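You operate a simulated robot arm through the tools that you are given. There is no shell and no other tool. Be economical: measure what you need, move in short steps, check, and stop when the job is done.

Carry out the task below with a simulated robot arm. There is one attempt and no reset: what you move stays moved.

TASK
Put things in order on the table top. At the end: the clear marked glass is on the red coaster; the white folded cloth from the table top is in the green handled tray; the green crumb sweeper stands where the teal bowl stood; the teal bowl from the table top stands where the green scrub pad stood; the green scrub pad from the table top stands where the white folded cloth stood; whatever was shut is shut again. Leave all else as you found it, and nothing knocked over.
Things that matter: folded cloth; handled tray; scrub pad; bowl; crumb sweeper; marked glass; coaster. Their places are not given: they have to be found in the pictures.

It is judged by the outcome, as a careful person would: the job done as asked, and still so three seconds after it is handed in. It fails if anything else is knocked over, pushed out of place, dropped, spilled or broken.

THE ROBOT
A 7-joint arm with a two-finger parallel gripper, fixed in place. Base frame: the origin is at the foot of the arm, x ahead of it, y to its left, z up; the work surface is at about z = 770. Lengths are in mm, angles in rad, forces in N, time in s.
With the tool pointing down near the work surface it reaches from about 220 to 680 mm from the base axis. Its first joint turns from -1.152 to 1.152 rad. Payload 2.4 kg.
Tool frame: the origin (TCP) lies between the finger pads and is the grasp point; the fingertips stand 30 mm ahead of it; z points along the fingers, y is the line along which they close. The gripper opens to 94 mm. The fingers are 28 mm wide and 10 mm thick; the gripper's body (50 by 96 mm) begins 55 mm behind the TCP.
Orientation is told as [roll, pitch, yaw] about the base's x, y, z axes, in that order, counted from this pose: with the fingers straight down and closing along the base's y, the tool's x points along the base's -x, its y along +y and its z along -z.

THE INTERFACE
- The arm moves only by the tool step_arm. Its argument "targets" is a list of rows, each an object of numbers (a shift or turn left out is 0, a gripper value left out holds the last): "tx", "ty", "tz": the shift along the base's x, y, z in units of 25 mm (1.0 is 25 mm); "ax", "ay", "az": the turn, a rotation vector about the base's x, y, z in units of 5 degrees (1.0 is 5 degrees); "fingers": the gripper command, from -1 (shut) to 1 (fully open), values between in proportion. In form: [{"tx": .., "ty": .., "tz": .., "ax": .., "ay": .., "az": .., "fingers": ..}, ...]. A call has 1 to 20 rows; each row shifts and turns the commanded pose from where the row before left it. A call with a number of a shift or a turn outside -1 to 1 is refused whole. A row lasts 0.2 s, in which the tool goes at most 50 mm and 0.15 rad; a call with a longer step from one row to the next is refused whole, and so is a gripper value outside its range. A pose out of reach is approached as far as the arm can. The call stops where the force on the tool passes 40 N (or 10 N more than at its start, if that is more) or the arm is blocked; 0.2 s more then pass. The fingers move at their own pace (about 153 mm/s each) and stop on an object; they squeeze with about 26 N. The grip force told is the motor's: it shows also when the fingers shut on nothing. Time passes only in rows, and 0.2 s behind the last, so rows that do not move let the fingers close. It gives the time, the measured TCP pose, the force on the tool (base axes), the opening and the grip force at its end, in the units of the frame above (readings bear some noise).
- Cameras (640 x 400 px; columns grow to the right, rows downward): "scene" is fixed at [38.7, 471.5, 1449.6]; the picture's right is [-0.76, -0.66, 0.00], its down [-0.33, 0.39, -0.86] and it looks along [0.56, -0.65, -0.51] (base axes); focal length 357 px, centre (320, 200). "wrist" rides on the gripper at [-37, 0, -58] in the tool frame; the picture's right is [0.00, -1.00, 0.00], its down [0.97, 0.00, -0.24] and it looks along [0.24, 0.00, 0.97] (tool axes); focal length 218 px, centre (320, 200).
- get_image(camera): a new picture of that camera. No time passes.
- pixel_to_xyz(camera, pixels): for up to 12 pixels [column, row] of the newest picture of that camera ("zoom" is the newest enlarged one), the place [x, y, z] in the base frame of the surface seen there, good to about 3 mm. No time passes.
- close_up(camera, box): a new picture of the part [left, top, right, bottom] of that camera's present view, enlarged. No time passes.
- hand_in(): hands the job in; it is judged then, once.

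Work in short steps. Measure before you move; look again where a grasp or a placing could have gone wrong, and mend it. You have 80 turns and 34 pictures in all, those below and enlarged ones among them. Open the gripper and draw the arm clear of the work before you hand the job in, unless the task says otherwise; then end with one line.

The tools are called after "Call:" as a command line: name --argument value ..., lists and objects as JSON in quotes. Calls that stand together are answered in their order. step_arm: Moves the arm, as the interface text tells. Its arguments: {"type":"object","properties":{"targets":{"type":"array"}},"required":["targets"]} The other tools are called the same way: get_image (camera) takes a picture; pixel_to_xyz (camera, pixels) gives the place of the surface under pixels of a picture; close_up (camera, box) takes an enlarged picture of a part of a camera's view; hand_in () hands the job in.

At the start:

```text
time_s: 0.0
ee_pos: [421.9, 7.6, 1192.6]
orientation: [-0.001, 0.0, 0.0]
wrist_force: [0.4, -0.3, 0.7]
finger_gap: 94.1
grip_force: 0.1
```

scene: 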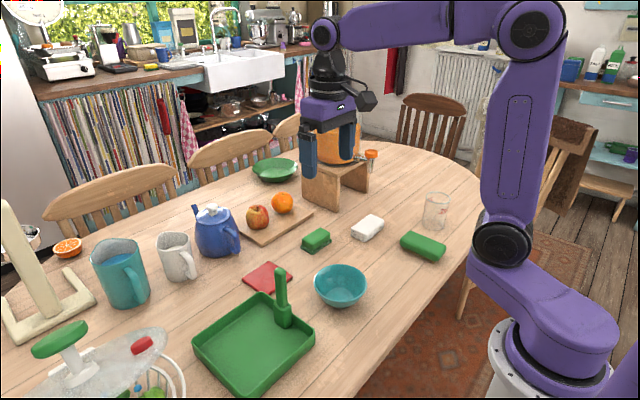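
wrist: 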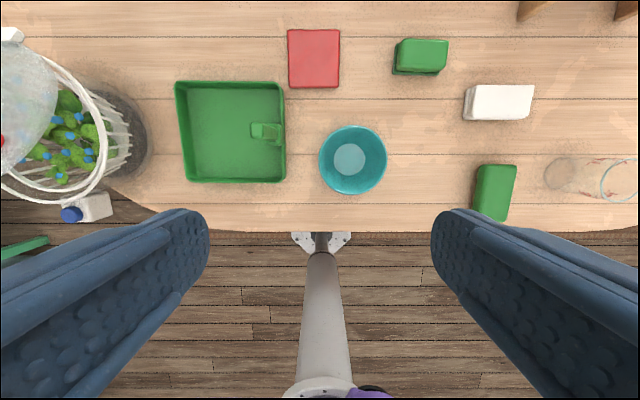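

I'll enlarge the crowded region first to tell the green objects apart.

Call:
close_up --camera "scene" --box '[290, 180, 470, 292]'

Call:
close_up --camera "scene" --box '[180, 240, 380, 400]'

Call:
close_up --camera "wrist" --box '[160, 0, 640, 240]'

```text
3.56 times, centred on (380, 236) of scene
```

zoom: 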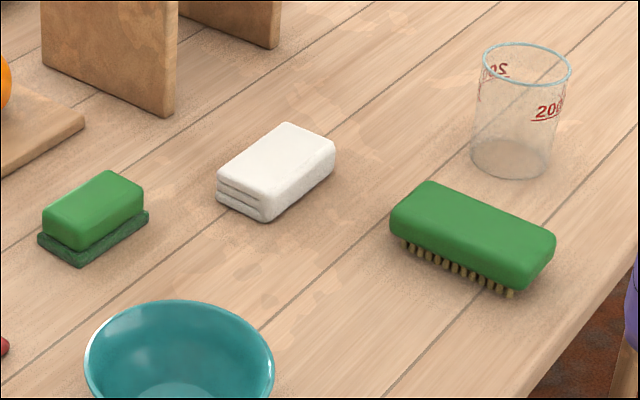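

```text
2.50 times, centred on (280, 320) of scene
```

zoom: 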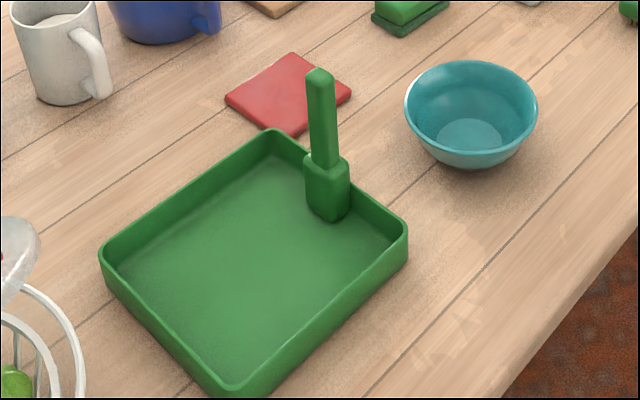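

```text
1.33 times, centred on (400, 120) of wrist
```

zoom: 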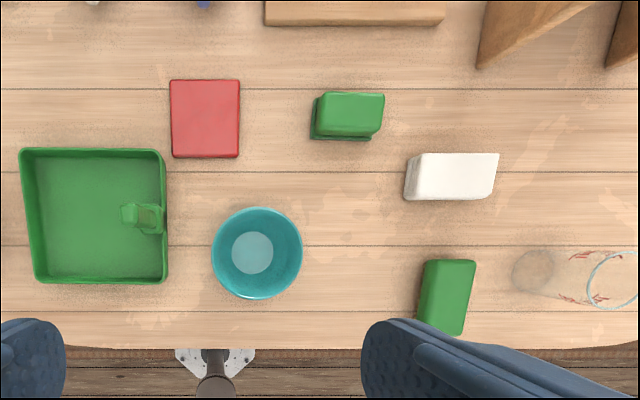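

The brush with bristles (scene 423,247) is the crumb sweeper, the two-layer sponge (316,240) the scrub pad, and the dustpan-like tray with upright grip the handled tray. Now I measure them.

Call:
pixel_to_xyz --camera "zoom" --pixels '[[321, 94], [383, 96], [376, 133], [318, 133], [312, 138], [420, 156], [497, 156], [489, 197], [407, 197], [428, 262], [473, 263], [458, 332]]'

Call:
pixel_to_xyz --camera "zoom" --pixels '[[252, 253], [214, 253], [301, 253], [257, 210], [257, 297], [205, 118], [172, 81], [238, 156], [24, 152], [162, 152], [95, 215], [150, 217]]'

Call:
pixel_to_xyz --camera "scene" --pixels '[[437, 193], [425, 197], [450, 199], [436, 206], [422, 222], [435, 229], [446, 226], [434, 223], [281, 270], [283, 320], [253, 350], [266, 280]]'

```text
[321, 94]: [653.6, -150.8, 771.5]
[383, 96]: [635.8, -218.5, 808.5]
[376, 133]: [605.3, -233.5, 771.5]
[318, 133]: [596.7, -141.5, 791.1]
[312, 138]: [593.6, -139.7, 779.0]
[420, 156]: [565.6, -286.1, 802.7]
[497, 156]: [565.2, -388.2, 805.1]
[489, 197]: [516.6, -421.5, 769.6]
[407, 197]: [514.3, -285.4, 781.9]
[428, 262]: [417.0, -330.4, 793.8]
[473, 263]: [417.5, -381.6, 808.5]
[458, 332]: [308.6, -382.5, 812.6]
```

```text
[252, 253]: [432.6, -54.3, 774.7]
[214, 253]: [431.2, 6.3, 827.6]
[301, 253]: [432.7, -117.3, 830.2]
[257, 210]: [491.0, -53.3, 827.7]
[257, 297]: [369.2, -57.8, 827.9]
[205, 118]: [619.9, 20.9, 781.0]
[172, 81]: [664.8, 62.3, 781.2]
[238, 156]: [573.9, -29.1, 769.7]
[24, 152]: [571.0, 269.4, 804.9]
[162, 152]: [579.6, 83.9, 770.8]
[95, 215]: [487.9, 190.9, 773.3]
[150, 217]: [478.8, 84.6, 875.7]
```

```text
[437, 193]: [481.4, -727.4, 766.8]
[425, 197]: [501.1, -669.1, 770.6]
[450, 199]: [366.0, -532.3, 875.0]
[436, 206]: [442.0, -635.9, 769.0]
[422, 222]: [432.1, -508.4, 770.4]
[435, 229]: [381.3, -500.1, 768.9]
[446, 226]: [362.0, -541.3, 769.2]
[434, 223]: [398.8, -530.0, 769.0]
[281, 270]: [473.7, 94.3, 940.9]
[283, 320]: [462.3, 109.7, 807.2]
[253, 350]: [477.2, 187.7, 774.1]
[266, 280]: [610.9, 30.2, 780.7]
```

First job: the white cloth (x 516–566, y −286–−388, top z≈804). I move above it, turning −90° about z so the fingers close along x, then look.

Call:
step_arm --targets '[{"tx": 0.264, "ty": -0.761, "tz": -0.54, "az": -1, "fingers": 1}, {"tx": 0.264, "ty": -0.761, "tz": -0.54, "az": -1}, {"tx": 0.264, "ty": -0.761, "tz": -0.54, "az": -1}, {"tx": 0.264, "ty": -0.761, "tz": -0.54, "az": -1}, {"tx": 0.264, "ty": -0.761, "tz": -0.54, "az": -1}, {"tx": 0.264, "ty": -0.761, "tz": -0.54, "az": -1}, {"tx": 0.264, "ty": -0.761, "tz": -0.54, "az": -1}, {"tx": 0.264, "ty": -0.761, "tz": -0.54, "az": -1}, {"tx": 0.264, "ty": -0.761, "tz": -0.54, "az": -1}, {"tx": 0.264, "ty": -0.761, "tz": -0.54, "az": -1}, {"tx": 0.264, "ty": -0.761, "tz": -0.54, "az": -1}, {"tx": 0.264, "ty": -0.761, "tz": -0.54, "az": -1}, {"tx": 0.264, "ty": -0.761, "tz": -0.54, "az": -1}, {"tx": 0.264, "ty": -0.761, "tz": -0.54, "az": -1}, {"tx": 0.264, "ty": -0.761, "tz": -0.54, "az": -1}, {"tx": 0.264, "ty": -0.761, "tz": -0.54, "az": -1}, {"tx": 0.264, "ty": -0.761, "tz": -0.54, "az": -1}, {"tx": 0.264, "ty": -0.761, "tz": -0.54, "az": -1}]'

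Call:
get_image --camera "wrist"

```text
time_s: 3.8
ee_pos: [541.4, -335.2, 949.2]
orientation: [0.001, 0.001, -1.572]
wrist_force: [0.4, -0.2, 0.1]
finger_gap: 94.2
grip_force: 0.1
```

```text
28 pictures are left
```

wrist: 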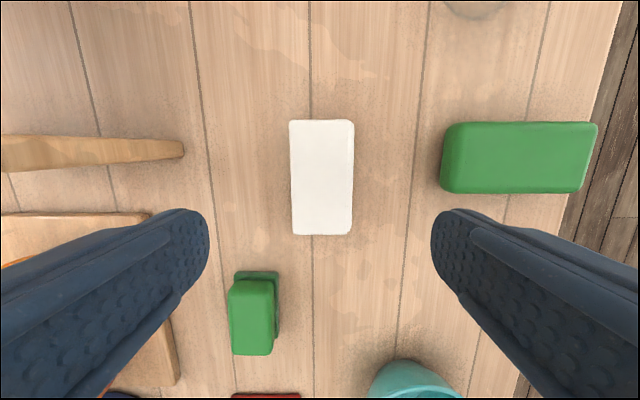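

The cloth shows at (290–354, 120–235). I measure it, the sweeper and the pad from here.

Call:
pixel_to_xyz --camera "wrist" --pixels '[[293, 178], [351, 178], [322, 124], [322, 231], [446, 157], [594, 157], [520, 126], [520, 190], [232, 315], [273, 315], [252, 284], [252, 351]]'

Call:
pixel_to_xyz --camera "wrist" --pixels '[[240, 273], [278, 275], [277, 330], [183, 149], [100, 137], [150, 214], [178, 380], [100, 225], [474, 5], [322, 178], [520, 157], [252, 315]]'

```text
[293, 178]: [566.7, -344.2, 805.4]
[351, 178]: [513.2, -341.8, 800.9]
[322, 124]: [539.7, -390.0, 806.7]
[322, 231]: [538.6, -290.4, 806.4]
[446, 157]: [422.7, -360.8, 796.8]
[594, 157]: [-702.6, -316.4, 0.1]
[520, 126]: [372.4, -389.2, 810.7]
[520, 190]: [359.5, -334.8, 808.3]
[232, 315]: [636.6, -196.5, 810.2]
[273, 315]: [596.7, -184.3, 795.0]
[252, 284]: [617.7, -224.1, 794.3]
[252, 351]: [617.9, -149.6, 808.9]
```

```text
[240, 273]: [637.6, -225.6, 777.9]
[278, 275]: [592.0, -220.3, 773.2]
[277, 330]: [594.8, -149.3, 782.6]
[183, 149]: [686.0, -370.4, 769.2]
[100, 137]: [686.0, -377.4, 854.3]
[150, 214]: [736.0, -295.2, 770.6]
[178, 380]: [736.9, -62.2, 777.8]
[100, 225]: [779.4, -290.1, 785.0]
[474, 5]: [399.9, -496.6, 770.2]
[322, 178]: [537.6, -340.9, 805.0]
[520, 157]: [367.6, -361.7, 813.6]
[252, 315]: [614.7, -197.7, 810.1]
```

Cloth centre (540,−340), 54 wide. I lower the open fingers around it to TCP z≈803 and close.

Call:
step_arm --targets '[{"ty": -0.2, "tx": -0.05, "tz": -1}, {"tz": -1}, {"tz": -1}, {"tz": -1}, {"tz": -1}, {"tz": -0.85}, {}, {"fingers": -1}, {"fingers": -1}, {"fingers": -1}]'

```text
time_s: 6.0
ee_pos: [541.5, -338.5, 802.9]
orientation: [0.0, 0.0, -1.571]
wrist_force: [0.2, 1.1, -0.3]
finger_gap: 63.5
grip_force: 26.5
```

Gripped at 63.5 mm. I lift to z≈1010 (the tray's handle reaches 941) and carry toward the tray.

Call:
step_arm --targets '[{"tz": 1}, {"tz": 1}, {"tz": 1}, {"tz": 1}, {"tz": 1, "ty": 0.5}, {"tz": 1, "ty": 1}, {"tz": 1, "ty": 1}, {"tz": 1, "ty": 1}, {"tz": 0.3, "ty": 1, "tx": -0.2}, {"ty": 1, "tx": -0.2}, {"ty": 1, "tx": -0.2}, {"ty": 1, "tx": -0.2}, {"ty": 1, "tx": -0.2}, {"ty": 1, "tx": -0.2}, {"ty": 1, "tx": -0.2}, {"ty": 1, "tx": -0.2}, {"ty": 1, "tx": -0.2}, {"ty": 1, "tx": -0.2}, {"ty": 1, "tx": -0.2}]'

Call:
step_arm --targets '[{"ty": 1}, {"ty": 1}, {"ty": 1}, {"ty": 1}, {"ty": 1}, {"ty": 1}, {"ty": 0.7}, {}]'

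Call:
get_image --camera "wrist"

Call:
get_image --camera "scene"

```text
time_s: 10.0
ee_pos: [485.3, 22.7, 1012.2]
orientation: [0.0, 0.0, -1.571]
wrist_force: [0.4, -0.5, 0.1]
finger_gap: 0.1
grip_force: 26.6
```

```text
time_s: 11.8
ee_pos: [485.3, 191.1, 1011.4]
orientation: [0.001, 0.001, -1.572]
wrist_force: [-1.0, -0.6, -0.1]
finger_gap: 0.0
grip_force: 26.5
```

```text
27 pictures are left
```

wrist: 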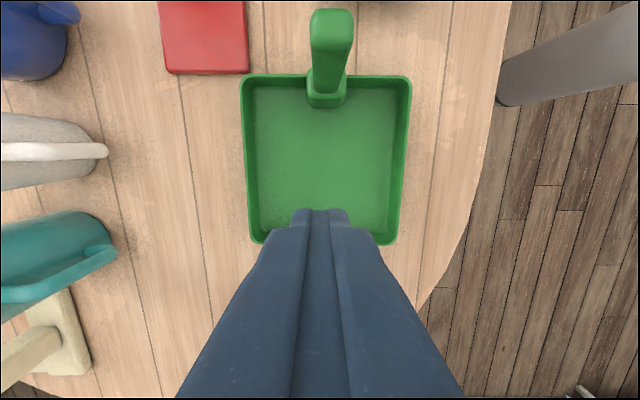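

```text
26 pictures are left
```

scene: 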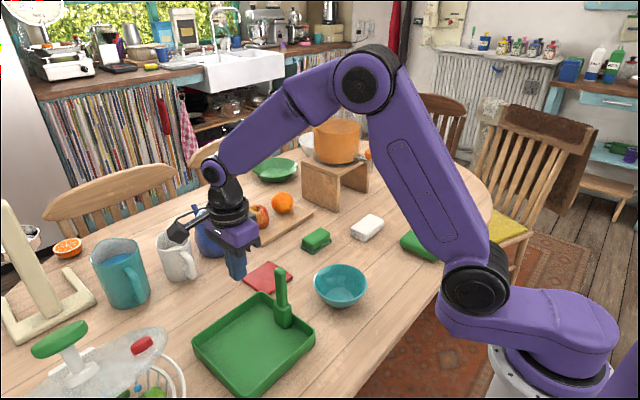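

The cloth stayed behind (fingers empty; cloth still at scene 367,228). I measure the tray while here and look at the cloth closely.

Call:
pixel_to_xyz --camera "wrist" --pixels '[[243, 160], [407, 160], [262, 110], [388, 110], [262, 215], [388, 215], [320, 120], [340, 30], [326, 104], [395, 240], [250, 160], [215, 50]]'

Call:
close_up --camera "scene" --box '[300, 190, 420, 265]'

Call:
pixel_to_xyz --camera "zoom" --pixels '[[365, 135], [280, 225], [470, 175], [385, 280], [380, 200], [330, 270], [430, 250], [300, 260]]'

```text
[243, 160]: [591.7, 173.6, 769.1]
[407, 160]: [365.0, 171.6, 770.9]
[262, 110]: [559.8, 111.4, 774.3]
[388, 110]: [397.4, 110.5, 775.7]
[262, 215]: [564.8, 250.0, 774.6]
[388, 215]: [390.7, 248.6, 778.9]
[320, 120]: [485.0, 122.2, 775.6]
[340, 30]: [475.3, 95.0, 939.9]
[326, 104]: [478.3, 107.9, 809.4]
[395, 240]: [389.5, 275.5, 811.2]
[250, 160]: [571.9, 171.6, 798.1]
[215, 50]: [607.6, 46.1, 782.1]
```

```text
5.33 times, centred on (360, 228) of scene
```

zoom: 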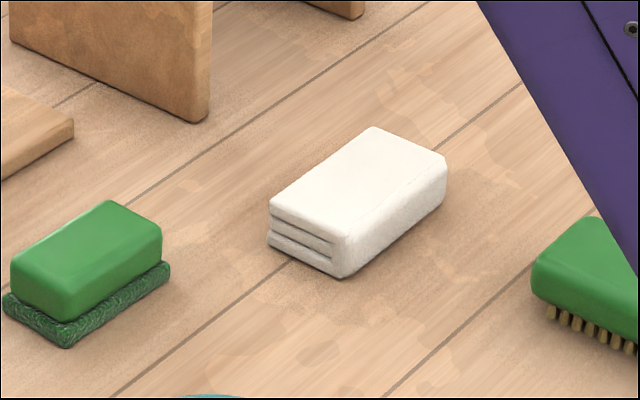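

```text
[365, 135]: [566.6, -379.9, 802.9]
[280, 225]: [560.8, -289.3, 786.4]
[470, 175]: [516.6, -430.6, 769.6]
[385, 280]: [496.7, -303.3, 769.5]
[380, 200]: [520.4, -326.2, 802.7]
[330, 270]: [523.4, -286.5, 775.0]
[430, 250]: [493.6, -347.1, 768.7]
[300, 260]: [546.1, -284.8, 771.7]
```

The cloth is unmoved at (540,−339). I go back, close again, and check the gap before a slow lift.

Call:
step_arm --targets '[{"ty": -1, "fingers": 1}, {"ty": -1}, {"ty": -1}, {"ty": -1}, {"ty": -1}, {"ty": -1}, {"ty": -1}, {"ty": -1}, {"ty": -1}, {"ty": -1}, {"ty": -1, "tx": 0.2}, {"ty": -1, "tx": 0.2}, {"ty": -1, "tx": 0.2}, {"ty": -1, "tx": 0.2}, {"ty": -1, "tx": 0.2}, {"ty": -1, "tx": 0.2}, {"ty": -1, "tx": 0.2}, {"ty": -1, "tx": 0.2}, {"ty": -1, "tx": 0.2}, {"ty": -1, "tx": 0.2}]'

Call:
step_arm --targets '[{"ty": -1, "tx": 0.2, "tz": -1}, {"ty": -0.25, "tz": -1}, {"tz": -1}, {"tz": -1}, {"tz": -1}, {"tz": -1}, {"tz": -1}, {"tz": -1}, {"tz": -0.4}, {}]'

Call:
step_arm --targets '[{"fingers": -1}, {}, {}, {}, {}]'

```text
time_s: 16.0
ee_pos: [533.4, -308.0, 1011.5]
orientation: [0.001, 0.001, -1.571]
wrist_force: [0.0, -1.0, -0.8]
finger_gap: 94.0
grip_force: 0.0
```

```text
time_s: 18.2
ee_pos: [536.0, -341.9, 798.6]
orientation: [0.0, 0.0, -1.57]
wrist_force: [0.0, -0.2, 0.4]
finger_gap: 93.9
grip_force: 0.0
```

```text
time_s: 19.4
ee_pos: [536.1, -342.4, 799.4]
orientation: [0.0, -0.001, -1.57]
wrist_force: [0.3, -0.2, 0.2]
finger_gap: 63.5
grip_force: 25.5
```

Contact again at 63.5 mm. I lift slowly a little and check.

Call:
step_arm --targets '[{"tz": 0.25}, {"tz": 0.25}, {"tz": 0.25}, {"tz": 0.25}, {}]'

Call:
close_up --camera "wrist" --box '[160, 80, 480, 280]'

```text
time_s: 20.6
ee_pos: [538.3, -341.1, 824.4]
orientation: [-0.001, 0.0, -1.572]
wrist_force: [0.3, 0.3, -0.9]
finger_gap: 63.5
grip_force: 25.8
```

```text
2.00 times, centred on (320, 180) of wrist
```

zoom: 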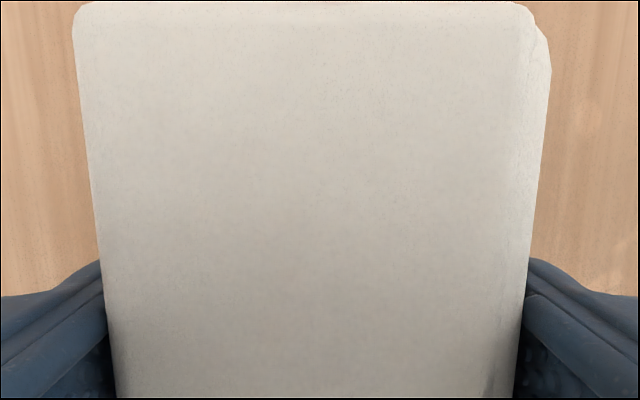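

Call:
step_arm --targets '[{"tz": 0.3}, {"tz": 0.3}, {"tz": 0.3}, {"tz": 0.3}, {}]'

Call:
close_up --camera "scene" --box '[300, 170, 460, 270]'

```text
time_s: 21.8
ee_pos: [538.3, -340.3, 856.6]
orientation: [0.001, 0.0, -1.571]
wrist_force: [-0.6, -0.2, -0.5]
finger_gap: 63.5
grip_force: 26.0
```

```text
4.00 times, centred on (380, 220) of scene
```

zoom: 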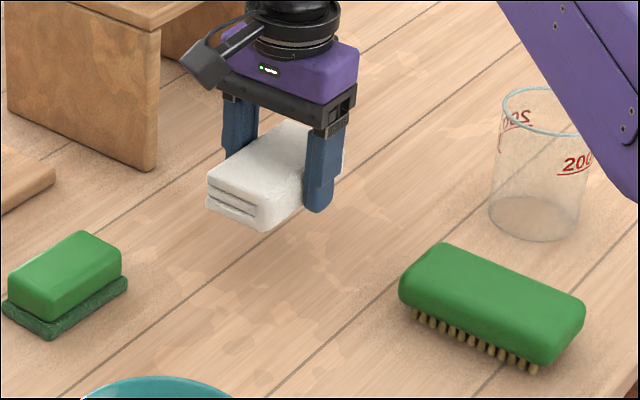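

Held firmly this time. I raise it gently, then carry it at half speed.

Call:
step_arm --targets '[{"tz": 0.3}, {"tz": 0.4}, {"tz": 0.5}, {"tz": 0.5}, {"tz": 0.5}, {"tz": 0.5}, {"tz": 0.5}, {"tz": 0.5}, {"tz": 0.5}, {"tz": 0.5}, {"tz": 0.5}, {"tz": 0.5}, {"tz": 0.3}, {"ty": 0.2}, {"ty": 0.4}, {"ty": 0.5}, {"ty": 0.6}, {"ty": 0.6}, {"ty": 0.6}, {"ty": 0.6}]'

Call:
step_arm --targets '[{"ty": 0.6, "tx": -0.1}, {"ty": 0.6, "tx": -0.1}, {"ty": 0.6, "tx": -0.1}, {"ty": 0.6, "tx": -0.1}, {"ty": 0.6, "tx": -0.1}, {"ty": 0.6, "tx": -0.1}, {"ty": 0.6, "tx": -0.1}, {"ty": 0.6, "tx": -0.1}, {"ty": 0.6, "tx": -0.1}, {"ty": 0.6, "tx": -0.1}, {"ty": 0.6, "tx": -0.1}, {"ty": 0.6, "tx": -0.1}, {"ty": 0.6, "tx": -0.1}, {"ty": 0.6, "tx": -0.1}, {"ty": 0.6, "tx": -0.1}, {"ty": 0.6, "tx": -0.1}, {"ty": 0.6, "tx": -0.1}, {"ty": 0.6, "tx": -0.1}, {"ty": 0.6, "tx": -0.1}, {"ty": 0.6, "tx": -0.1}]'

```text
time_s: 26.0
ee_pos: [537.8, -253.5, 1005.3]
orientation: [-0.001, 0.0, -1.571]
wrist_force: [-0.1, -0.7, 0.2]
finger_gap: 63.7
grip_force: 26.4
```

```text
time_s: 30.2
ee_pos: [486.6, 47.2, 1005.5]
orientation: [0.002, 0.001, -1.572]
wrist_force: [0.7, 0.7, 0.1]
finger_gap: 63.3
grip_force: 26.4
```

Call:
step_arm --targets '[{"ty": 0.6}, {"ty": 0.6}, {"ty": 0.6}, {"ty": 0.6}, {"ty": 0.6}, {"ty": 0.6}, {"ty": 0.6}, {"ty": 0.6}, {"ty": 0.6}, {"ty": 0.4, "tx": -0.2}, {"tz": -0.3}, {"tz": -0.7}, {"tz": -0.8}, {"tz": -0.8}, {"tz": -0.8}, {"tz": -0.8}, {"tz": -0.8}, {"tz": -0.8}, {"tz": -0.6}, {"tz": -0.4}]'

Call:
step_arm --targets '[{"tz": -0.3}, {"tz": -0.3}, {"tz": -0.2}, {"tz": -0.2}, {"tz": -0.1}, {}]'

```text
time_s: 34.4
ee_pos: [484.3, 193.2, 834.9]
orientation: [0.001, 0.0, -1.571]
wrist_force: [0.6, -0.2, -1.2]
finger_gap: 63.5
grip_force: 26.4
```

```text
time_s: 35.8
ee_pos: [483.9, 192.4, 806.0]
orientation: [-0.001, -0.001, -1.571]
wrist_force: [0.0, -0.3, -0.5]
finger_gap: 63.6
grip_force: 26.3
```

I open, rise, and look.

Call:
step_arm --targets '[{"fingers": 0.8}, {}, {}, {"tz": 0.4}, {"tz": 1}, {"tz": 1}, {"tz": 1}, {"tz": 1}, {"tz": 1}, {"tz": 1}, {"tz": 1}]'

Call:
get_image --camera "scene"

```text
time_s: 38.2
ee_pos: [483.4, 190.0, 992.8]
orientation: [-0.001, 0.0, -1.569]
wrist_force: [0.1, -0.9, 0.0]
finger_gap: 84.6
grip_force: 0.0
```

```text
22 pictures are left
```

scene: 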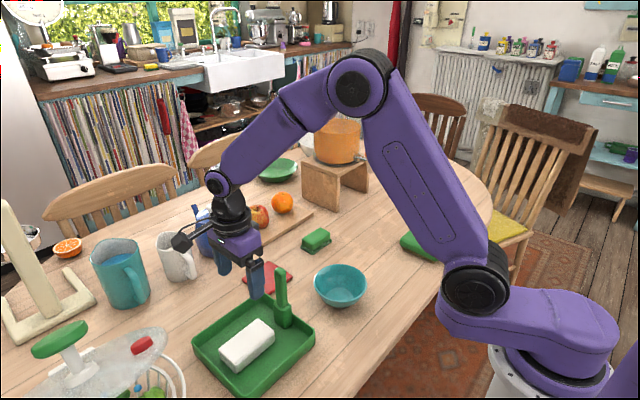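

Cloth is in the tray. Next the scrub pad at (616,−186), to go to (540,−340).

Call:
step_arm --targets '[{"ty": -1, "tx": 0.33, "fingers": 1}, {"ty": -1, "tx": 0.33}, {"ty": -1, "tx": 0.33}, {"ty": -1, "tx": 0.33}, {"ty": -1, "tx": 0.33}, {"ty": -1, "tx": 0.33}, {"ty": -1, "tx": 0.33}, {"ty": -1, "tx": 0.33}, {"ty": -1, "tx": 0.33}, {"ty": -1, "tx": 0.33}, {"ty": -1, "tx": 0.33}, {"ty": -1, "tx": 0.33}, {"ty": -1, "tx": 0.33}, {"ty": -1, "tx": 0.33}, {"ty": -1, "tx": 0.33}, {"tx": 0.33, "tz": -1}, {"tz": -1}, {"tz": -1}]'

Call:
get_image --camera "wrist"

```text
time_s: 42.0
ee_pos: [614.9, -182.3, 916.6]
orientation: [0.0, 0.0, -1.571]
wrist_force: [0.8, -0.1, -0.7]
finger_gap: 94.0
grip_force: 0.0
```

```text
21 pictures are left
```

wrist: 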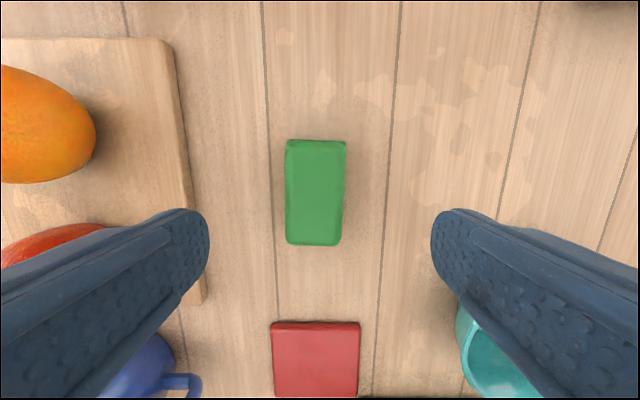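

The pad is at (285–347, 140–245). Measure its edges and the coaster.

Call:
pixel_to_xyz --camera "wrist" --pixels '[[288, 195], [342, 195], [316, 143], [316, 241], [316, 190], [275, 325], [356, 325], [316, 330], [290, 390], [346, 142], [288, 143], [340, 390]]'

```text
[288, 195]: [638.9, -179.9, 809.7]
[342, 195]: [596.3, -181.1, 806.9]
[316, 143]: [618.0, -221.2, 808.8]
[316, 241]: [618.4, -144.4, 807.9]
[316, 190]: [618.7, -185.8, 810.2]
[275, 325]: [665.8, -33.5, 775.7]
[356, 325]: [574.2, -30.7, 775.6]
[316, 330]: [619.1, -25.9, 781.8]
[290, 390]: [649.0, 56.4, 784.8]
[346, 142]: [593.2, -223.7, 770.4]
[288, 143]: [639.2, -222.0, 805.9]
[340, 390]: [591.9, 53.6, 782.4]
```

Pad centre (617.5,−183). Descend, close, and lift a little.

Call:
step_arm --targets '[{"tx": 0.1, "ty": -0.05, "tz": -1}, {"tz": -1}, {"tz": -1}, {"tz": -1}, {"tz": -0.64}, {}, {"fingers": -1}, {}, {}, {}, {"tz": 0.2}, {"tz": 0.2}, {"tz": 0.2}, {}]'

```text
time_s: 45.0
ee_pos: [617.6, -184.9, 815.4]
orientation: [0.0, 0.001, -1.571]
wrist_force: [-0.1, 0.2, -0.7]
finger_gap: 53.6
grip_force: 26.5
```

Gripped at 53.6 mm. Lift gently, carry to (540,−340).

Call:
step_arm --targets '[{"tz": 0.3}, {"tz": 0.4}, {"tz": 0.5}, {"tz": 0.5}, {"tz": 0.3}, {"tx": -0.15, "ty": -0.3}, {"tx": -0.25, "ty": -0.5}, {"tx": -0.3, "ty": -0.6}, {"tx": -0.3, "ty": -0.6}, {"tx": -0.3, "ty": -0.6}, {"tx": -0.3, "ty": -0.6}, {"tx": -0.3, "ty": -0.6}, {"tx": -0.3, "ty": -0.6}, {"tx": -0.3, "ty": -0.6}, {"tx": -0.3, "ty": -0.6}, {"tx": -0.3, "ty": -0.6}, {}]'

```text
time_s: 48.6
ee_pos: [538.6, -340.2, 865.7]
orientation: [0.001, 0.0, -1.572]
wrist_force: [0.1, -1.0, -0.3]
finger_gap: 53.7
grip_force: 26.0
```

Call:
step_arm --targets '[{"tx": 0.05, "tz": -0.4}, {"tz": -0.5}, {"tz": -0.5}, {"tz": -0.4}, {"tz": -0.3}, {"tz": -0.2}, {"tz": -0.2}, {"tz": -0.1}, {}]'

```text
time_s: 50.6
ee_pos: [541.5, -339.6, 802.6]
orientation: [0.0, 0.0, -1.57]
wrist_force: [0.7, 1.1, 0.2]
finger_gap: 53.9
grip_force: 26.0
```

Lower the last 2 mm, release, rise, and head for the bowl's near rim (372,−55) at z≈930.

Call:
step_arm --targets '[{"tz": -0.08}, {"fingers": 0.8}, {}, {}, {"tz": 0.4}, {"tz": 1}, {"tz": 1}, {"tz": 1}, {"tz": 1}, {"tz": 1}]'

Call:
step_arm --targets '[{"tx": -0.56, "ty": 0.95, "fingers": 0.1}, {"tx": -0.56, "ty": 0.95}, {"tx": -0.56, "ty": 0.95}, {"tx": -0.56, "ty": 0.95}, {"tx": -0.56, "ty": 0.95}, {"tx": -0.56, "ty": 0.95}, {"tx": -0.56, "ty": 0.95}, {"tx": -0.56, "ty": 0.95}, {"tx": -0.56, "ty": 0.95}, {"tx": -0.56, "ty": 0.95}, {"tx": -0.56, "ty": 0.95}, {"tx": -0.56, "ty": 0.95}, {}]'

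Call:
get_image --camera "wrist"

Call:
get_image --camera "scene"

```text
time_s: 52.8
ee_pos: [539.5, -338.8, 934.2]
orientation: [0.0, -0.001, -1.571]
wrist_force: [-0.5, 0.2, 0.4]
finger_gap: 84.7
grip_force: 0.0
```

```text
time_s: 55.6
ee_pos: [375.4, -53.4, 935.2]
orientation: [0.0, 0.0, -1.572]
wrist_force: [0.7, -0.2, -0.7]
finger_gap: 51.6
grip_force: 0.0
```

```text
20 pictures are left
```

wrist: 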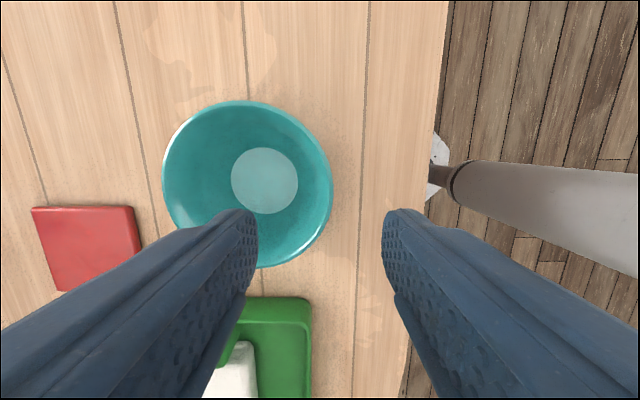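

```text
19 pictures are left
```

scene: 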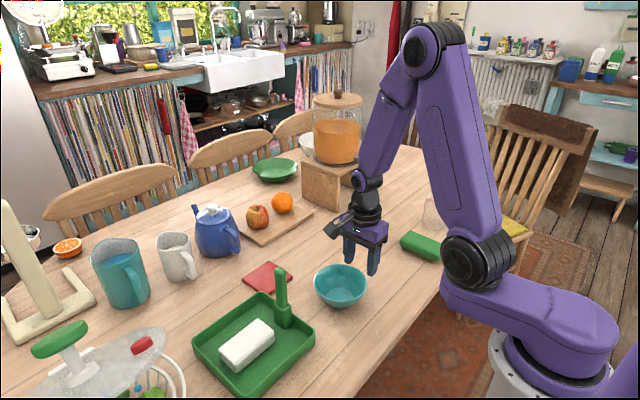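

The bowl rim spans (163–333, 101–267). Measure rim points and inner floor.

Call:
pixel_to_xyz --camera "wrist" --pixels '[[331, 190], [165, 180], [247, 103], [256, 265], [265, 180], [310, 188], [320, 188], [300, 188], [328, 188]]'

```text
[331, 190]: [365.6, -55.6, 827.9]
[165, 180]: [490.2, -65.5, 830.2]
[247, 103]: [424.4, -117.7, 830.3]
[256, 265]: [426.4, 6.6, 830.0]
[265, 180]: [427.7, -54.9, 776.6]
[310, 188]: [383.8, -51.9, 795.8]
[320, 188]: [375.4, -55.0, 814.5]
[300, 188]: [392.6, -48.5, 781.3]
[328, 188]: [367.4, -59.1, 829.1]
```

The wall slopes about 25°, so I tilt the tool −25° about y to match it, then descend to TCP (365,−55.5,836) and close.

Call:
step_arm --targets '[{"ay": -1, "tx": -0.4, "ty": -0.08}, {"ay": -1}, {"ay": -1}, {"ay": -1}, {"ay": -1}, {"tz": -1}, {"tz": -1}, {"tz": -0.8}, {"tz": -0.6}, {}]'

Call:
get_image --camera "wrist"

```text
time_s: 57.8
ee_pos: [364.8, -50.9, 849.5]
orientation: [0.369, 0.013, -1.565]
wrist_force: [-0.2, 0.5, 0.1]
finger_gap: 51.7
grip_force: 0.0
out of reach, approached as far as the arm can: row 3
```

```text
18 pictures are left
```

wrist: 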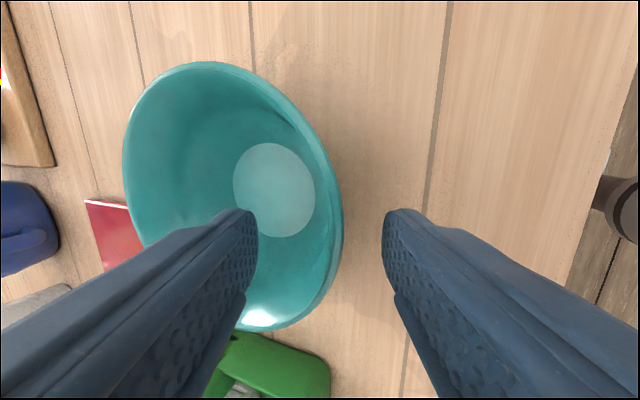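

Tilt reached is 21°, good enough. Lower the last 14 mm, correcting y, and check the reading.

Call:
step_arm --targets '[{"tz": -0.3, "ty": -0.1}, {"tz": -0.24, "ty": -0.1}, {}, {}]'

```text
time_s: 58.8
ee_pos: [363.8, -57.2, 835.8]
orientation: [0.37, 0.013, -1.566]
wrist_force: [-0.5, 0.2, -0.8]
finger_gap: 51.8
grip_force: 0.1
```

Call:
step_arm --targets '[{"fingers": -0.4}, {"fingers": -1}, {}, {}, {"tz": 0.2}, {"tz": 0.2}, {"tz": 0.2}, {}]'

Call:
close_up --camera "scene" --box '[270, 170, 450, 320]'

```text
time_s: 60.6
ee_pos: [364.7, -56.3, 850.6]
orientation: [0.367, 0.014, -1.565]
wrist_force: [-0.5, -0.5, -2.3]
finger_gap: 12.4
grip_force: 25.8
```

```text
2.67 times, centred on (360, 245) of scene
```

zoom: 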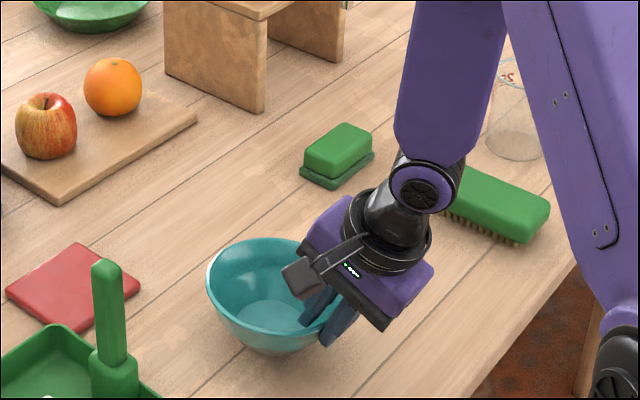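

Bowl held level (gap 12.4). Lift further and carry gently toward TCP (554,−185); I watch the tilt.

Call:
step_arm --targets '[{"tz": 0.3}, {"tz": 0.4}, {"tz": 0.4}, {"tz": 0.3}, {"tx": 0.2, "ty": -0.13}, {"tx": 0.4, "ty": -0.27}, {"tx": 0.5, "ty": -0.34}, {"tx": 0.5, "ty": -0.34}, {"tx": 0.5, "ty": -0.34}, {"tx": 0.5, "ty": -0.34}, {}]'

```text
time_s: 63.0
ee_pos: [431.1, -100.7, 887.4]
orientation: [0.371, 0.014, -1.565]
wrist_force: [1.0, -0.6, -2.9]
finger_gap: 12.4
grip_force: 26.6
```

Call:
step_arm --targets '[{"tx": 0.3, "ty": -0.2}, {"tx": 0.5, "ty": -0.34}, {"tx": 0.5, "ty": -0.34}, {"tx": 0.5, "ty": -0.34}, {"tx": 0.5, "ty": -0.34}, {"tx": 0.5, "ty": -0.34}, {"tx": 0.5, "ty": -0.34}, {"tx": 0.5, "ty": -0.34}, {"tx": 0.5, "ty": -0.34}, {"tx": 0.5, "ty": -0.34}, {"tx": 0.15, "ty": -0.11}, {}, {}]'

Call:
get_image --camera "wrist"

Call:
get_image --camera "scene"

```text
time_s: 65.8
ee_pos: [553.5, -184.9, 884.1]
orientation: [0.369, 0.014, -1.564]
wrist_force: [0.6, 0.0, -1.6]
finger_gap: 12.5
grip_force: 25.8
```

```text
16 pictures are left
```

wrist: 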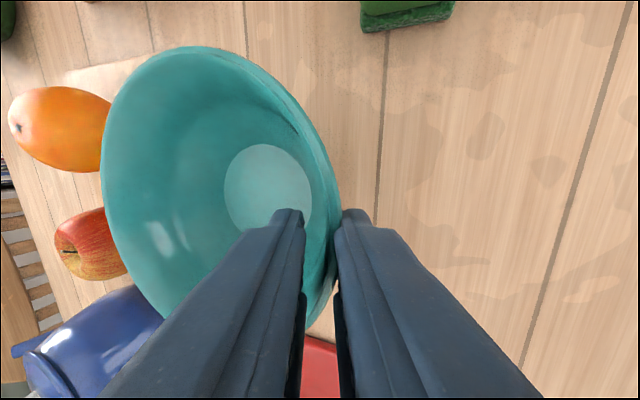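

```text
15 pictures are left
```

scene: 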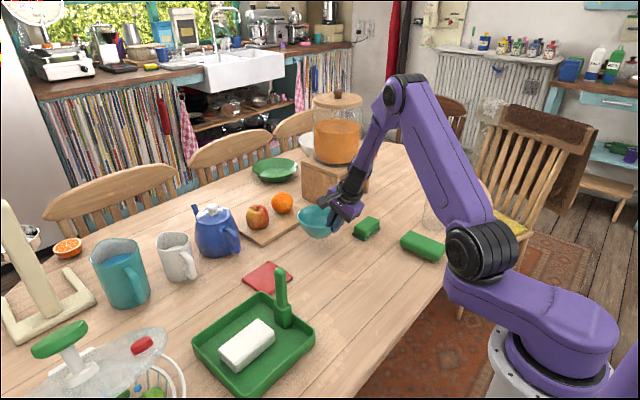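

Check the rim points in the wrist view for the bowl's tilt and centre before lowering.

Call:
pixel_to_xyz --camera "wrist" --pixels '[[103, 170], [210, 48], [335, 190], [272, 185], [270, 90], [130, 100], [230, 190], [308, 190]]'

```text
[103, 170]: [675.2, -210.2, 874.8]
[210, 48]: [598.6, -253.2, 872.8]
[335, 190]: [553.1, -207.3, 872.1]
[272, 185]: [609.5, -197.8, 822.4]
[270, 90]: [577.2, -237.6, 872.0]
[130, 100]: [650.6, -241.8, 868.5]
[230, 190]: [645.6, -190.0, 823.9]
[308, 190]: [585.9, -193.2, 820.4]
```

Bowl is level, centre ≈(615,−190). Shift +2/+6 mm and lower until contact.

Call:
step_arm --targets '[{"tx": 0.1, "ty": 0.24, "tz": -0.3}, {"tz": -0.4}, {"tz": -0.4}, {"tz": -0.3}, {"tz": -0.15}, {}]'

Call:
step_arm --targets '[{"tz": -0.1}, {}, {"tz": -0.06}, {}]'

```text
time_s: 67.2
ee_pos: [556.4, -179.4, 846.6]
orientation: [0.371, 0.014, -1.564]
wrist_force: [0.0, -0.3, -2.3]
finger_gap: 12.5
grip_force: 25.9
```

```text
time_s: 68.2
ee_pos: [556.7, -180.8, 841.6]
orientation: [0.368, 0.016, -1.565]
wrist_force: [-0.2, 0.4, -2.2]
finger_gap: 12.3
grip_force: 25.8
```

Call:
step_arm --targets '[{"tz": -0.06}, {}, {"tz": -0.06}, {}]'

```text
time_s: 69.2
ee_pos: [557.0, -180.0, 840.2]
orientation: [0.37, 0.015, -1.566]
wrist_force: [-0.2, 1.1, -0.9]
finger_gap: 12.3
grip_force: 25.8
```

Weight is coming off onto the table. Nudge 1.5 mm more, open part-way, and withdraw along the tool axis.

Call:
step_arm --targets '[{"tz": -0.06}, {}, {"fingers": -0.1}, {}, {}, {"tx": -0.1, "tz": 0.25}, {"tx": -0.2, "tz": 0.6}, {"tx": -0.3, "tz": 0.9}, {"tx": -0.3, "tz": 0.9}, {"tz": 1}, {"tz": 1}]'

Call:
get_image --camera "scene"

Call:
pixel_to_xyz --camera "scene" --pixels '[[318, 232], [367, 222], [357, 232], [379, 228], [366, 235]]'

```text
time_s: 71.6
ee_pos: [534.7, -179.6, 953.8]
orientation: [0.369, 0.015, -1.564]
wrist_force: [0.3, 0.4, -0.6]
finger_gap: 42.3
grip_force: 0.0
```

```text
14 pictures are left
```

scene: 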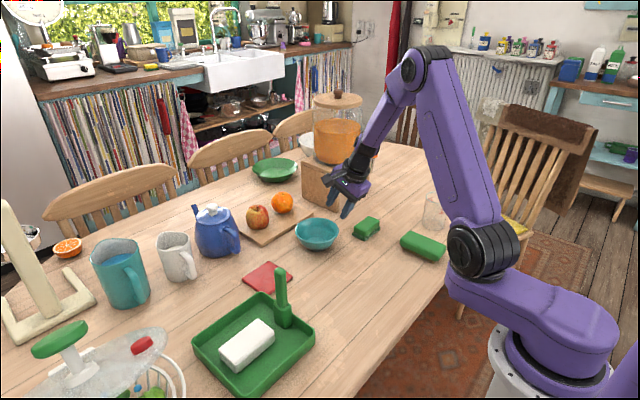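

```text
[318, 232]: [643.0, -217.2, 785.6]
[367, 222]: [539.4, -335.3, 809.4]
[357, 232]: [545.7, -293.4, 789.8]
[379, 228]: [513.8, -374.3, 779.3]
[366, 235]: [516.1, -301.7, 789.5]
```

Bowl stands where the pad was, pad where the cloth was. Now I level the tool (+21° about y), turn back to yaw 0, and move over the sweeper (365,−360).

Call:
step_arm --targets '[{"ay": 1, "fingers": 1}, {"ay": 1}, {"ay": 1}, {"ay": 1}, {"ay": 0.23}, {"az": 1, "tx": -0.4, "ty": -0.5}, {"az": 1, "tx": -0.4, "ty": -0.5}, {"az": 1, "tx": -0.4, "ty": -0.5}, {"az": 1, "tx": -0.4, "ty": -0.5}, {"az": 1, "tx": -0.4, "ty": -0.5}, {"az": 1, "tx": -0.4, "ty": -0.5}, {"az": 1, "tx": -0.4, "ty": -0.5}, {"az": 1, "tx": -0.4, "ty": -0.5}, {"az": 1, "tx": -0.4, "ty": -0.5}, {"az": 1, "tx": -0.4, "ty": -0.5}, {"az": 1, "tx": -0.4, "ty": -0.5}, {"az": 1, "tx": -0.4, "ty": -0.5}, {"az": 1, "tx": -0.4, "ty": -0.5}, {"az": 1, "tx": -0.4, "ty": -0.5}, {"az": 1, "tx": -0.4, "ty": -0.5}]'

Call:
step_arm --targets '[{"az": 1, "tx": -0.4}, {"az": 1, "tx": -0.4}, {"az": 1}, {}]'

Call:
get_image --camera "wrist"

```text
time_s: 75.8
ee_pos: [383.8, -364.8, 954.3]
orientation: [0.001, 0.015, -0.259]
wrist_force: [-0.4, -0.2, -0.1]
finger_gap: 93.8
grip_force: 0.0
```

```text
time_s: 76.8
ee_pos: [363.3, -366.1, 956.2]
orientation: [0.001, 0.014, -0.001]
wrist_force: [0.6, 0.4, -0.8]
finger_gap: 94.0
grip_force: 0.1
```

```text
13 pictures are left
```

wrist: 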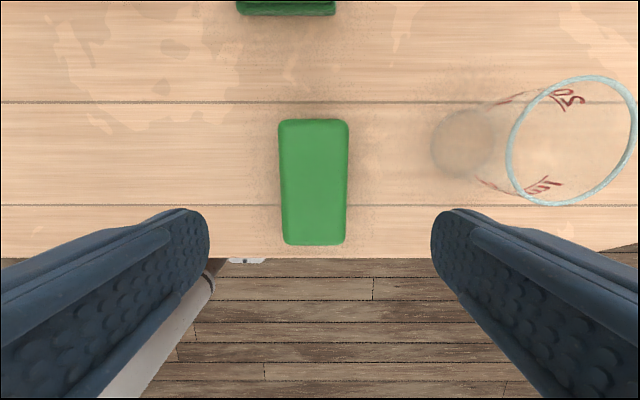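

Sweeper at (279–349, 118–246); glass rim at right. Measure both.

Call:
pixel_to_xyz --camera "wrist" --pixels '[[282, 180], [346, 180], [314, 122], [314, 243], [314, 182], [284, 125], [345, 125], [287, 240], [343, 240], [314, 257]]'

Call:
pixel_to_xyz --camera "wrist" --pixels '[[508, 150], [636, 120], [590, 78], [556, 204], [524, 106], [628, 175], [461, 146], [435, 146], [490, 120], [465, 175]]'

```text
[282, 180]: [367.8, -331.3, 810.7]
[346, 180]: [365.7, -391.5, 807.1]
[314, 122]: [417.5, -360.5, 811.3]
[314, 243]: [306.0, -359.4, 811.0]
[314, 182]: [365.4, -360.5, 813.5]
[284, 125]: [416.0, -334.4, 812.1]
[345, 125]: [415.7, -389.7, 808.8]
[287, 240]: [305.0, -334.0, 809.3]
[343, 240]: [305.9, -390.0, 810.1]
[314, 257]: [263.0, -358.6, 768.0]
```

```text
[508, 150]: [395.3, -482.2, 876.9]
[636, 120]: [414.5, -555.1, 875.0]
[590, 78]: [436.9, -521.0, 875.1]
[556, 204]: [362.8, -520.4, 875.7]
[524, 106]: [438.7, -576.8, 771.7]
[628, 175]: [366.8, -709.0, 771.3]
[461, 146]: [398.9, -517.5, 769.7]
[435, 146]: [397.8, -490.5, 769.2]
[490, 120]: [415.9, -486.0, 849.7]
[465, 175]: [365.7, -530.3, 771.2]
```

Sweeper centre (361,−361), 60 wide; glass centre (400,−519), rim Ø≈77 at z 875. Descend on the sweeper and close.

Call:
step_arm --targets '[{"tx": -0.06, "ty": 0.2, "tz": -1}, {"tz": -1}, {"tz": -1}, {"tz": -1}, {"tz": -1}, {"tz": -0.7}, {"tz": -0.4}, {}, {"fingers": -1}, {}, {}, {}, {"tz": 0.2}, {"tz": 0.2}, {"tz": 0.2}, {}]'

```text
time_s: 80.2
ee_pos: [361.8, -360.5, 817.9]
orientation: [0.002, 0.014, -0.001]
wrist_force: [-0.3, 0.4, -1.9]
finger_gap: 70.2
grip_force: 26.2
```

Gripped (70 mm). Lift to ~870 and carry to (428,−55).

Call:
step_arm --targets '[{"tz": 0.3}, {"tz": 0.5}, {"tz": 0.5}, {"tz": 0.5}, {"tz": 0.3}, {"ty": 0.3, "tx": 0.07}, {"ty": 0.5, "tx": 0.12}, {"ty": 0.7, "tx": 0.15}, {"ty": 0.7, "tx": 0.15}, {"ty": 0.7, "tx": 0.15}, {"ty": 0.7, "tx": 0.15}, {"ty": 0.7, "tx": 0.15}, {"ty": 0.7, "tx": 0.15}, {"ty": 0.7, "tx": 0.15}, {"ty": 0.7, "tx": 0.15}, {"ty": 0.7, "tx": 0.15}, {"ty": 0.7, "tx": 0.15}, {"ty": 0.7, "tx": 0.15}, {"ty": 0.7, "tx": 0.15}, {"ty": 0.7, "tx": 0.15}]'

Call:
step_arm --targets '[{"ty": 0.7, "tx": 0.15}, {"ty": 0.7, "tx": 0.15}, {"ty": 0.5, "tx": 0.1}, {}, {}]'

```text
time_s: 84.4
ee_pos: [416.4, -115.5, 869.0]
orientation: [0.0, 0.016, -0.001]
wrist_force: [0.2, 0.7, -1.3]
finger_gap: 70.1
grip_force: 25.8
```

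```text
time_s: 85.6
ee_pos: [426.0, -68.4, 868.5]
orientation: [-0.002, 0.015, 0.001]
wrist_force: [0.1, -0.2, -2.1]
finger_gap: 69.9
grip_force: 26.2
```

Call:
step_arm --targets '[{"ty": 0.5, "tx": 0.08, "tz": -0.2}, {"tz": -0.5}, {"tz": -0.5}, {"tz": -0.5}, {"tz": -0.4}, {"tz": -0.2}, {"tz": -0.1}, {}, {"tz": -0.06}, {}]'

```text
time_s: 87.8
ee_pos: [429.5, -55.3, 808.2]
orientation: [-0.001, 0.016, -0.001]
wrist_force: [-0.5, 0.0, -1.5]
finger_gap: 70.3
grip_force: 25.6
```

Call:
step_arm --targets '[{"tz": -0.08}, {}, {"tz": -0.06}, {}]'

```text
time_s: 88.8
ee_pos: [429.5, -55.8, 804.7]
orientation: [-0.001, 0.014, 0.0]
wrist_force: [-0.5, -0.1, -2.2]
finger_gap: 70.1
grip_force: 25.7
```

Call:
step_arm --targets '[{"tz": -0.07}, {}, {"fingers": 0.9}, {}, {}, {"tz": 0.4}, {"tz": 1}, {"tz": 1}, {"tz": 1}, {"tz": 1}, {"tz": 1}, {"tz": 1}, {"tz": 1}]'

Call:
get_image --camera "scene"

```text
time_s: 91.6
ee_pos: [429.1, -54.9, 987.4]
orientation: [0.0, 0.015, 0.001]
wrist_force: [0.2, 0.3, 0.4]
finger_gap: 89.3
grip_force: 0.0
```

```text
12 pictures are left
```

scene: 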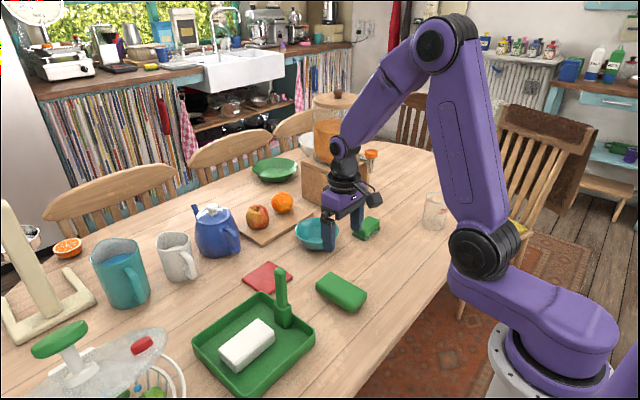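

Sweeper stands in place. Now the glass: I move above it at (400,−519.5) with the fingers fully open and look; meanwhile I check the jug's clearance from the coaster.

Call:
pixel_to_xyz --camera "scene" --pixels '[[237, 235], [237, 248], [243, 277], [293, 275], [273, 263], [272, 291], [220, 240], [187, 270], [315, 233]]'

Call:
step_arm --targets '[{"ty": -0.98, "tx": -0.06, "fingers": 1}, {"ty": -0.98, "tx": -0.06}, {"ty": -0.98, "tx": -0.06}, {"ty": -0.98, "tx": -0.06}, {"ty": -0.98, "tx": -0.06}, {"ty": -0.98, "tx": -0.06}, {"ty": -0.98, "tx": -0.06}, {"ty": -0.98, "tx": -0.06}, {"ty": -0.98, "tx": -0.06}, {"ty": -0.98, "tx": -0.06}, {"ty": -0.98, "tx": -0.06}, {"ty": -0.98, "tx": -0.06}, {"ty": -0.98, "tx": -0.06}, {"ty": -0.98, "tx": -0.06}, {"ty": -0.98, "tx": -0.06}, {"ty": -0.98, "tx": -0.06}, {"ty": -0.98, "tx": -0.06}, {"ty": -0.98, "tx": -0.06}, {"ty": -0.95, "tx": -0.06}, {}]'

Call:
get_image --camera "wrist"

```text
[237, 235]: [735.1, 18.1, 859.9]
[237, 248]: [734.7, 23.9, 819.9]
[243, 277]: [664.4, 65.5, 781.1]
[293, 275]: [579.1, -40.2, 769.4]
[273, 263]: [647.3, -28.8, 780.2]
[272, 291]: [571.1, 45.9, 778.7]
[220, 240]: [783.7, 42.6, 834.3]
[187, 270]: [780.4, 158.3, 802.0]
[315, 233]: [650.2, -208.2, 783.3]
```

```text
time_s: 95.8
ee_pos: [400.6, -519.0, 985.9]
orientation: [0.002, 0.015, -0.001]
wrist_force: [0.5, 0.5, 0.1]
finger_gap: 93.9
grip_force: 0.0
```

```text
11 pictures are left
```

wrist: 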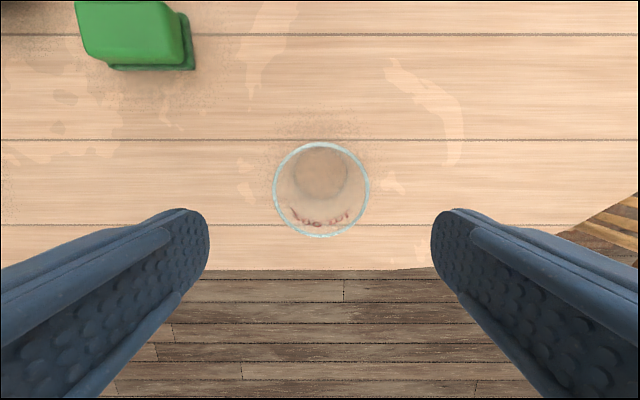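

Call:
pixel_to_xyz --camera "wrist" --pixels '[[274, 190], [369, 190], [321, 143], [321, 237], [321, 180], [297, 168], [347, 168]]'

```text
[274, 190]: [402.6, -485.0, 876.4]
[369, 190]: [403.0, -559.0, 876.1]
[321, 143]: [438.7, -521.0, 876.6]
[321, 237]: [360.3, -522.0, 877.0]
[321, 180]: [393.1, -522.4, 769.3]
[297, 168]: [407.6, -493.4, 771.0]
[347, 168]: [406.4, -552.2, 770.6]
```

Rim centre (400,−522), Ø≈75; the fingers clear it by ~9 mm each side. Shift −3 mm in y, descend to z≈838, and close.

Call:
step_arm --targets '[{"ty": -0.12, "tz": -0.5}, {"tz": -0.7}, {"tz": -0.7}, {"tz": -0.5}, {"tz": -0.5}, {"tz": -0.5}, {"tz": -0.5}, {"tz": -0.5}, {"tz": -0.5}, {"tz": -0.5}, {"tz": -0.5}, {}]'

Call:
step_arm --targets '[{"fingers": 0.7}, {"fingers": 0.4}, {"fingers": -1}, {}, {}]'

```text
time_s: 98.4
ee_pos: [400.3, -523.0, 841.1]
orientation: [0.001, 0.014, 0.001]
wrist_force: [0.0, -0.3, -0.1]
finger_gap: 93.8
grip_force: 0.1
```

```text
time_s: 99.6
ee_pos: [400.1, -523.3, 842.0]
orientation: [-0.001, 0.013, 0.001]
wrist_force: [0.5, -0.4, 0.1]
finger_gap: 76.6
grip_force: 25.9
```

Call:
step_arm --targets '[{"tz": 0.2}, {"tz": 0.3}, {"tz": 0.4}, {"tz": 0.4}, {"tz": 0.3}, {}]'

Call:
close_up --camera "scene" --box '[360, 120, 520, 260]'

```text
time_s: 101.0
ee_pos: [401.3, -521.8, 879.7]
orientation: [0.002, 0.014, -0.002]
wrist_force: [0.4, 0.1, -3.5]
finger_gap: 76.6
grip_force: 26.1
```

```text
2.86 times, centred on (440, 190) of scene
```

zoom: 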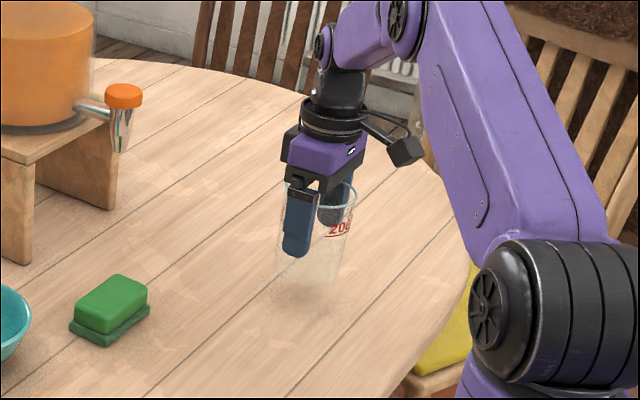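

Glass is held. Rise to ~940 and carry it gently to the coaster centre (619.5,16).

Call:
step_arm --targets '[{"tz": 0.3}, {"tz": 0.5}, {"tz": 0.5}, {"tz": 0.5}, {"tz": 0.4}, {"tz": 0.2}, {"ty": 0.2, "tx": 0.08}, {"ty": 0.4, "tx": 0.16}, {"ty": 0.6, "tx": 0.24}, {"ty": 0.7, "tx": 0.28}, {"ty": 0.7, "tx": 0.28}, {"ty": 0.7, "tx": 0.28}, {"ty": 0.7, "tx": 0.28}, {"ty": 0.7, "tx": 0.28}, {"ty": 0.7, "tx": 0.28}, {"ty": 0.7, "tx": 0.28}, {"ty": 0.7, "tx": 0.28}, {"ty": 0.7, "tx": 0.28}, {"ty": 0.7, "tx": 0.28}, {"ty": 0.7, "tx": 0.28}]'

Call:
step_arm --targets '[{"ty": 0.7, "tx": 0.28}, {"ty": 0.7, "tx": 0.28}, {"ty": 0.7, "tx": 0.28}, {"ty": 0.7, "tx": 0.28}, {"ty": 0.7, "tx": 0.28}, {"ty": 0.7, "tx": 0.28}, {"ty": 0.7, "tx": 0.28}, {"ty": 0.7, "tx": 0.28}, {"ty": 0.7, "tx": 0.28}, {"ty": 0.7, "tx": 0.28}, {"ty": 0.7, "tx": 0.28}, {"ty": 0.7, "tx": 0.28}, {"ty": 0.7, "tx": 0.28}, {"ty": 0.7, "tx": 0.28}, {"ty": 0.7, "tx": 0.28}, {"ty": 0.7, "tx": 0.28}, {"ty": 0.5, "tx": 0.2}, {"ty": 0.3, "tx": 0.1}, {}]'

```text
time_s: 105.2
ee_pos: [490.3, -302.6, 942.1]
orientation: [0.0, 0.015, 0.0]
wrist_force: [-0.2, 0.5, -3.1]
finger_gap: 76.5
grip_force: 26.0
```

```text
time_s: 109.2
ee_pos: [607.6, -0.0, 942.7]
orientation: [0.001, 0.015, 0.001]
wrist_force: [-0.4, 0.8, -3.3]
finger_gap: 76.8
grip_force: 25.9
```

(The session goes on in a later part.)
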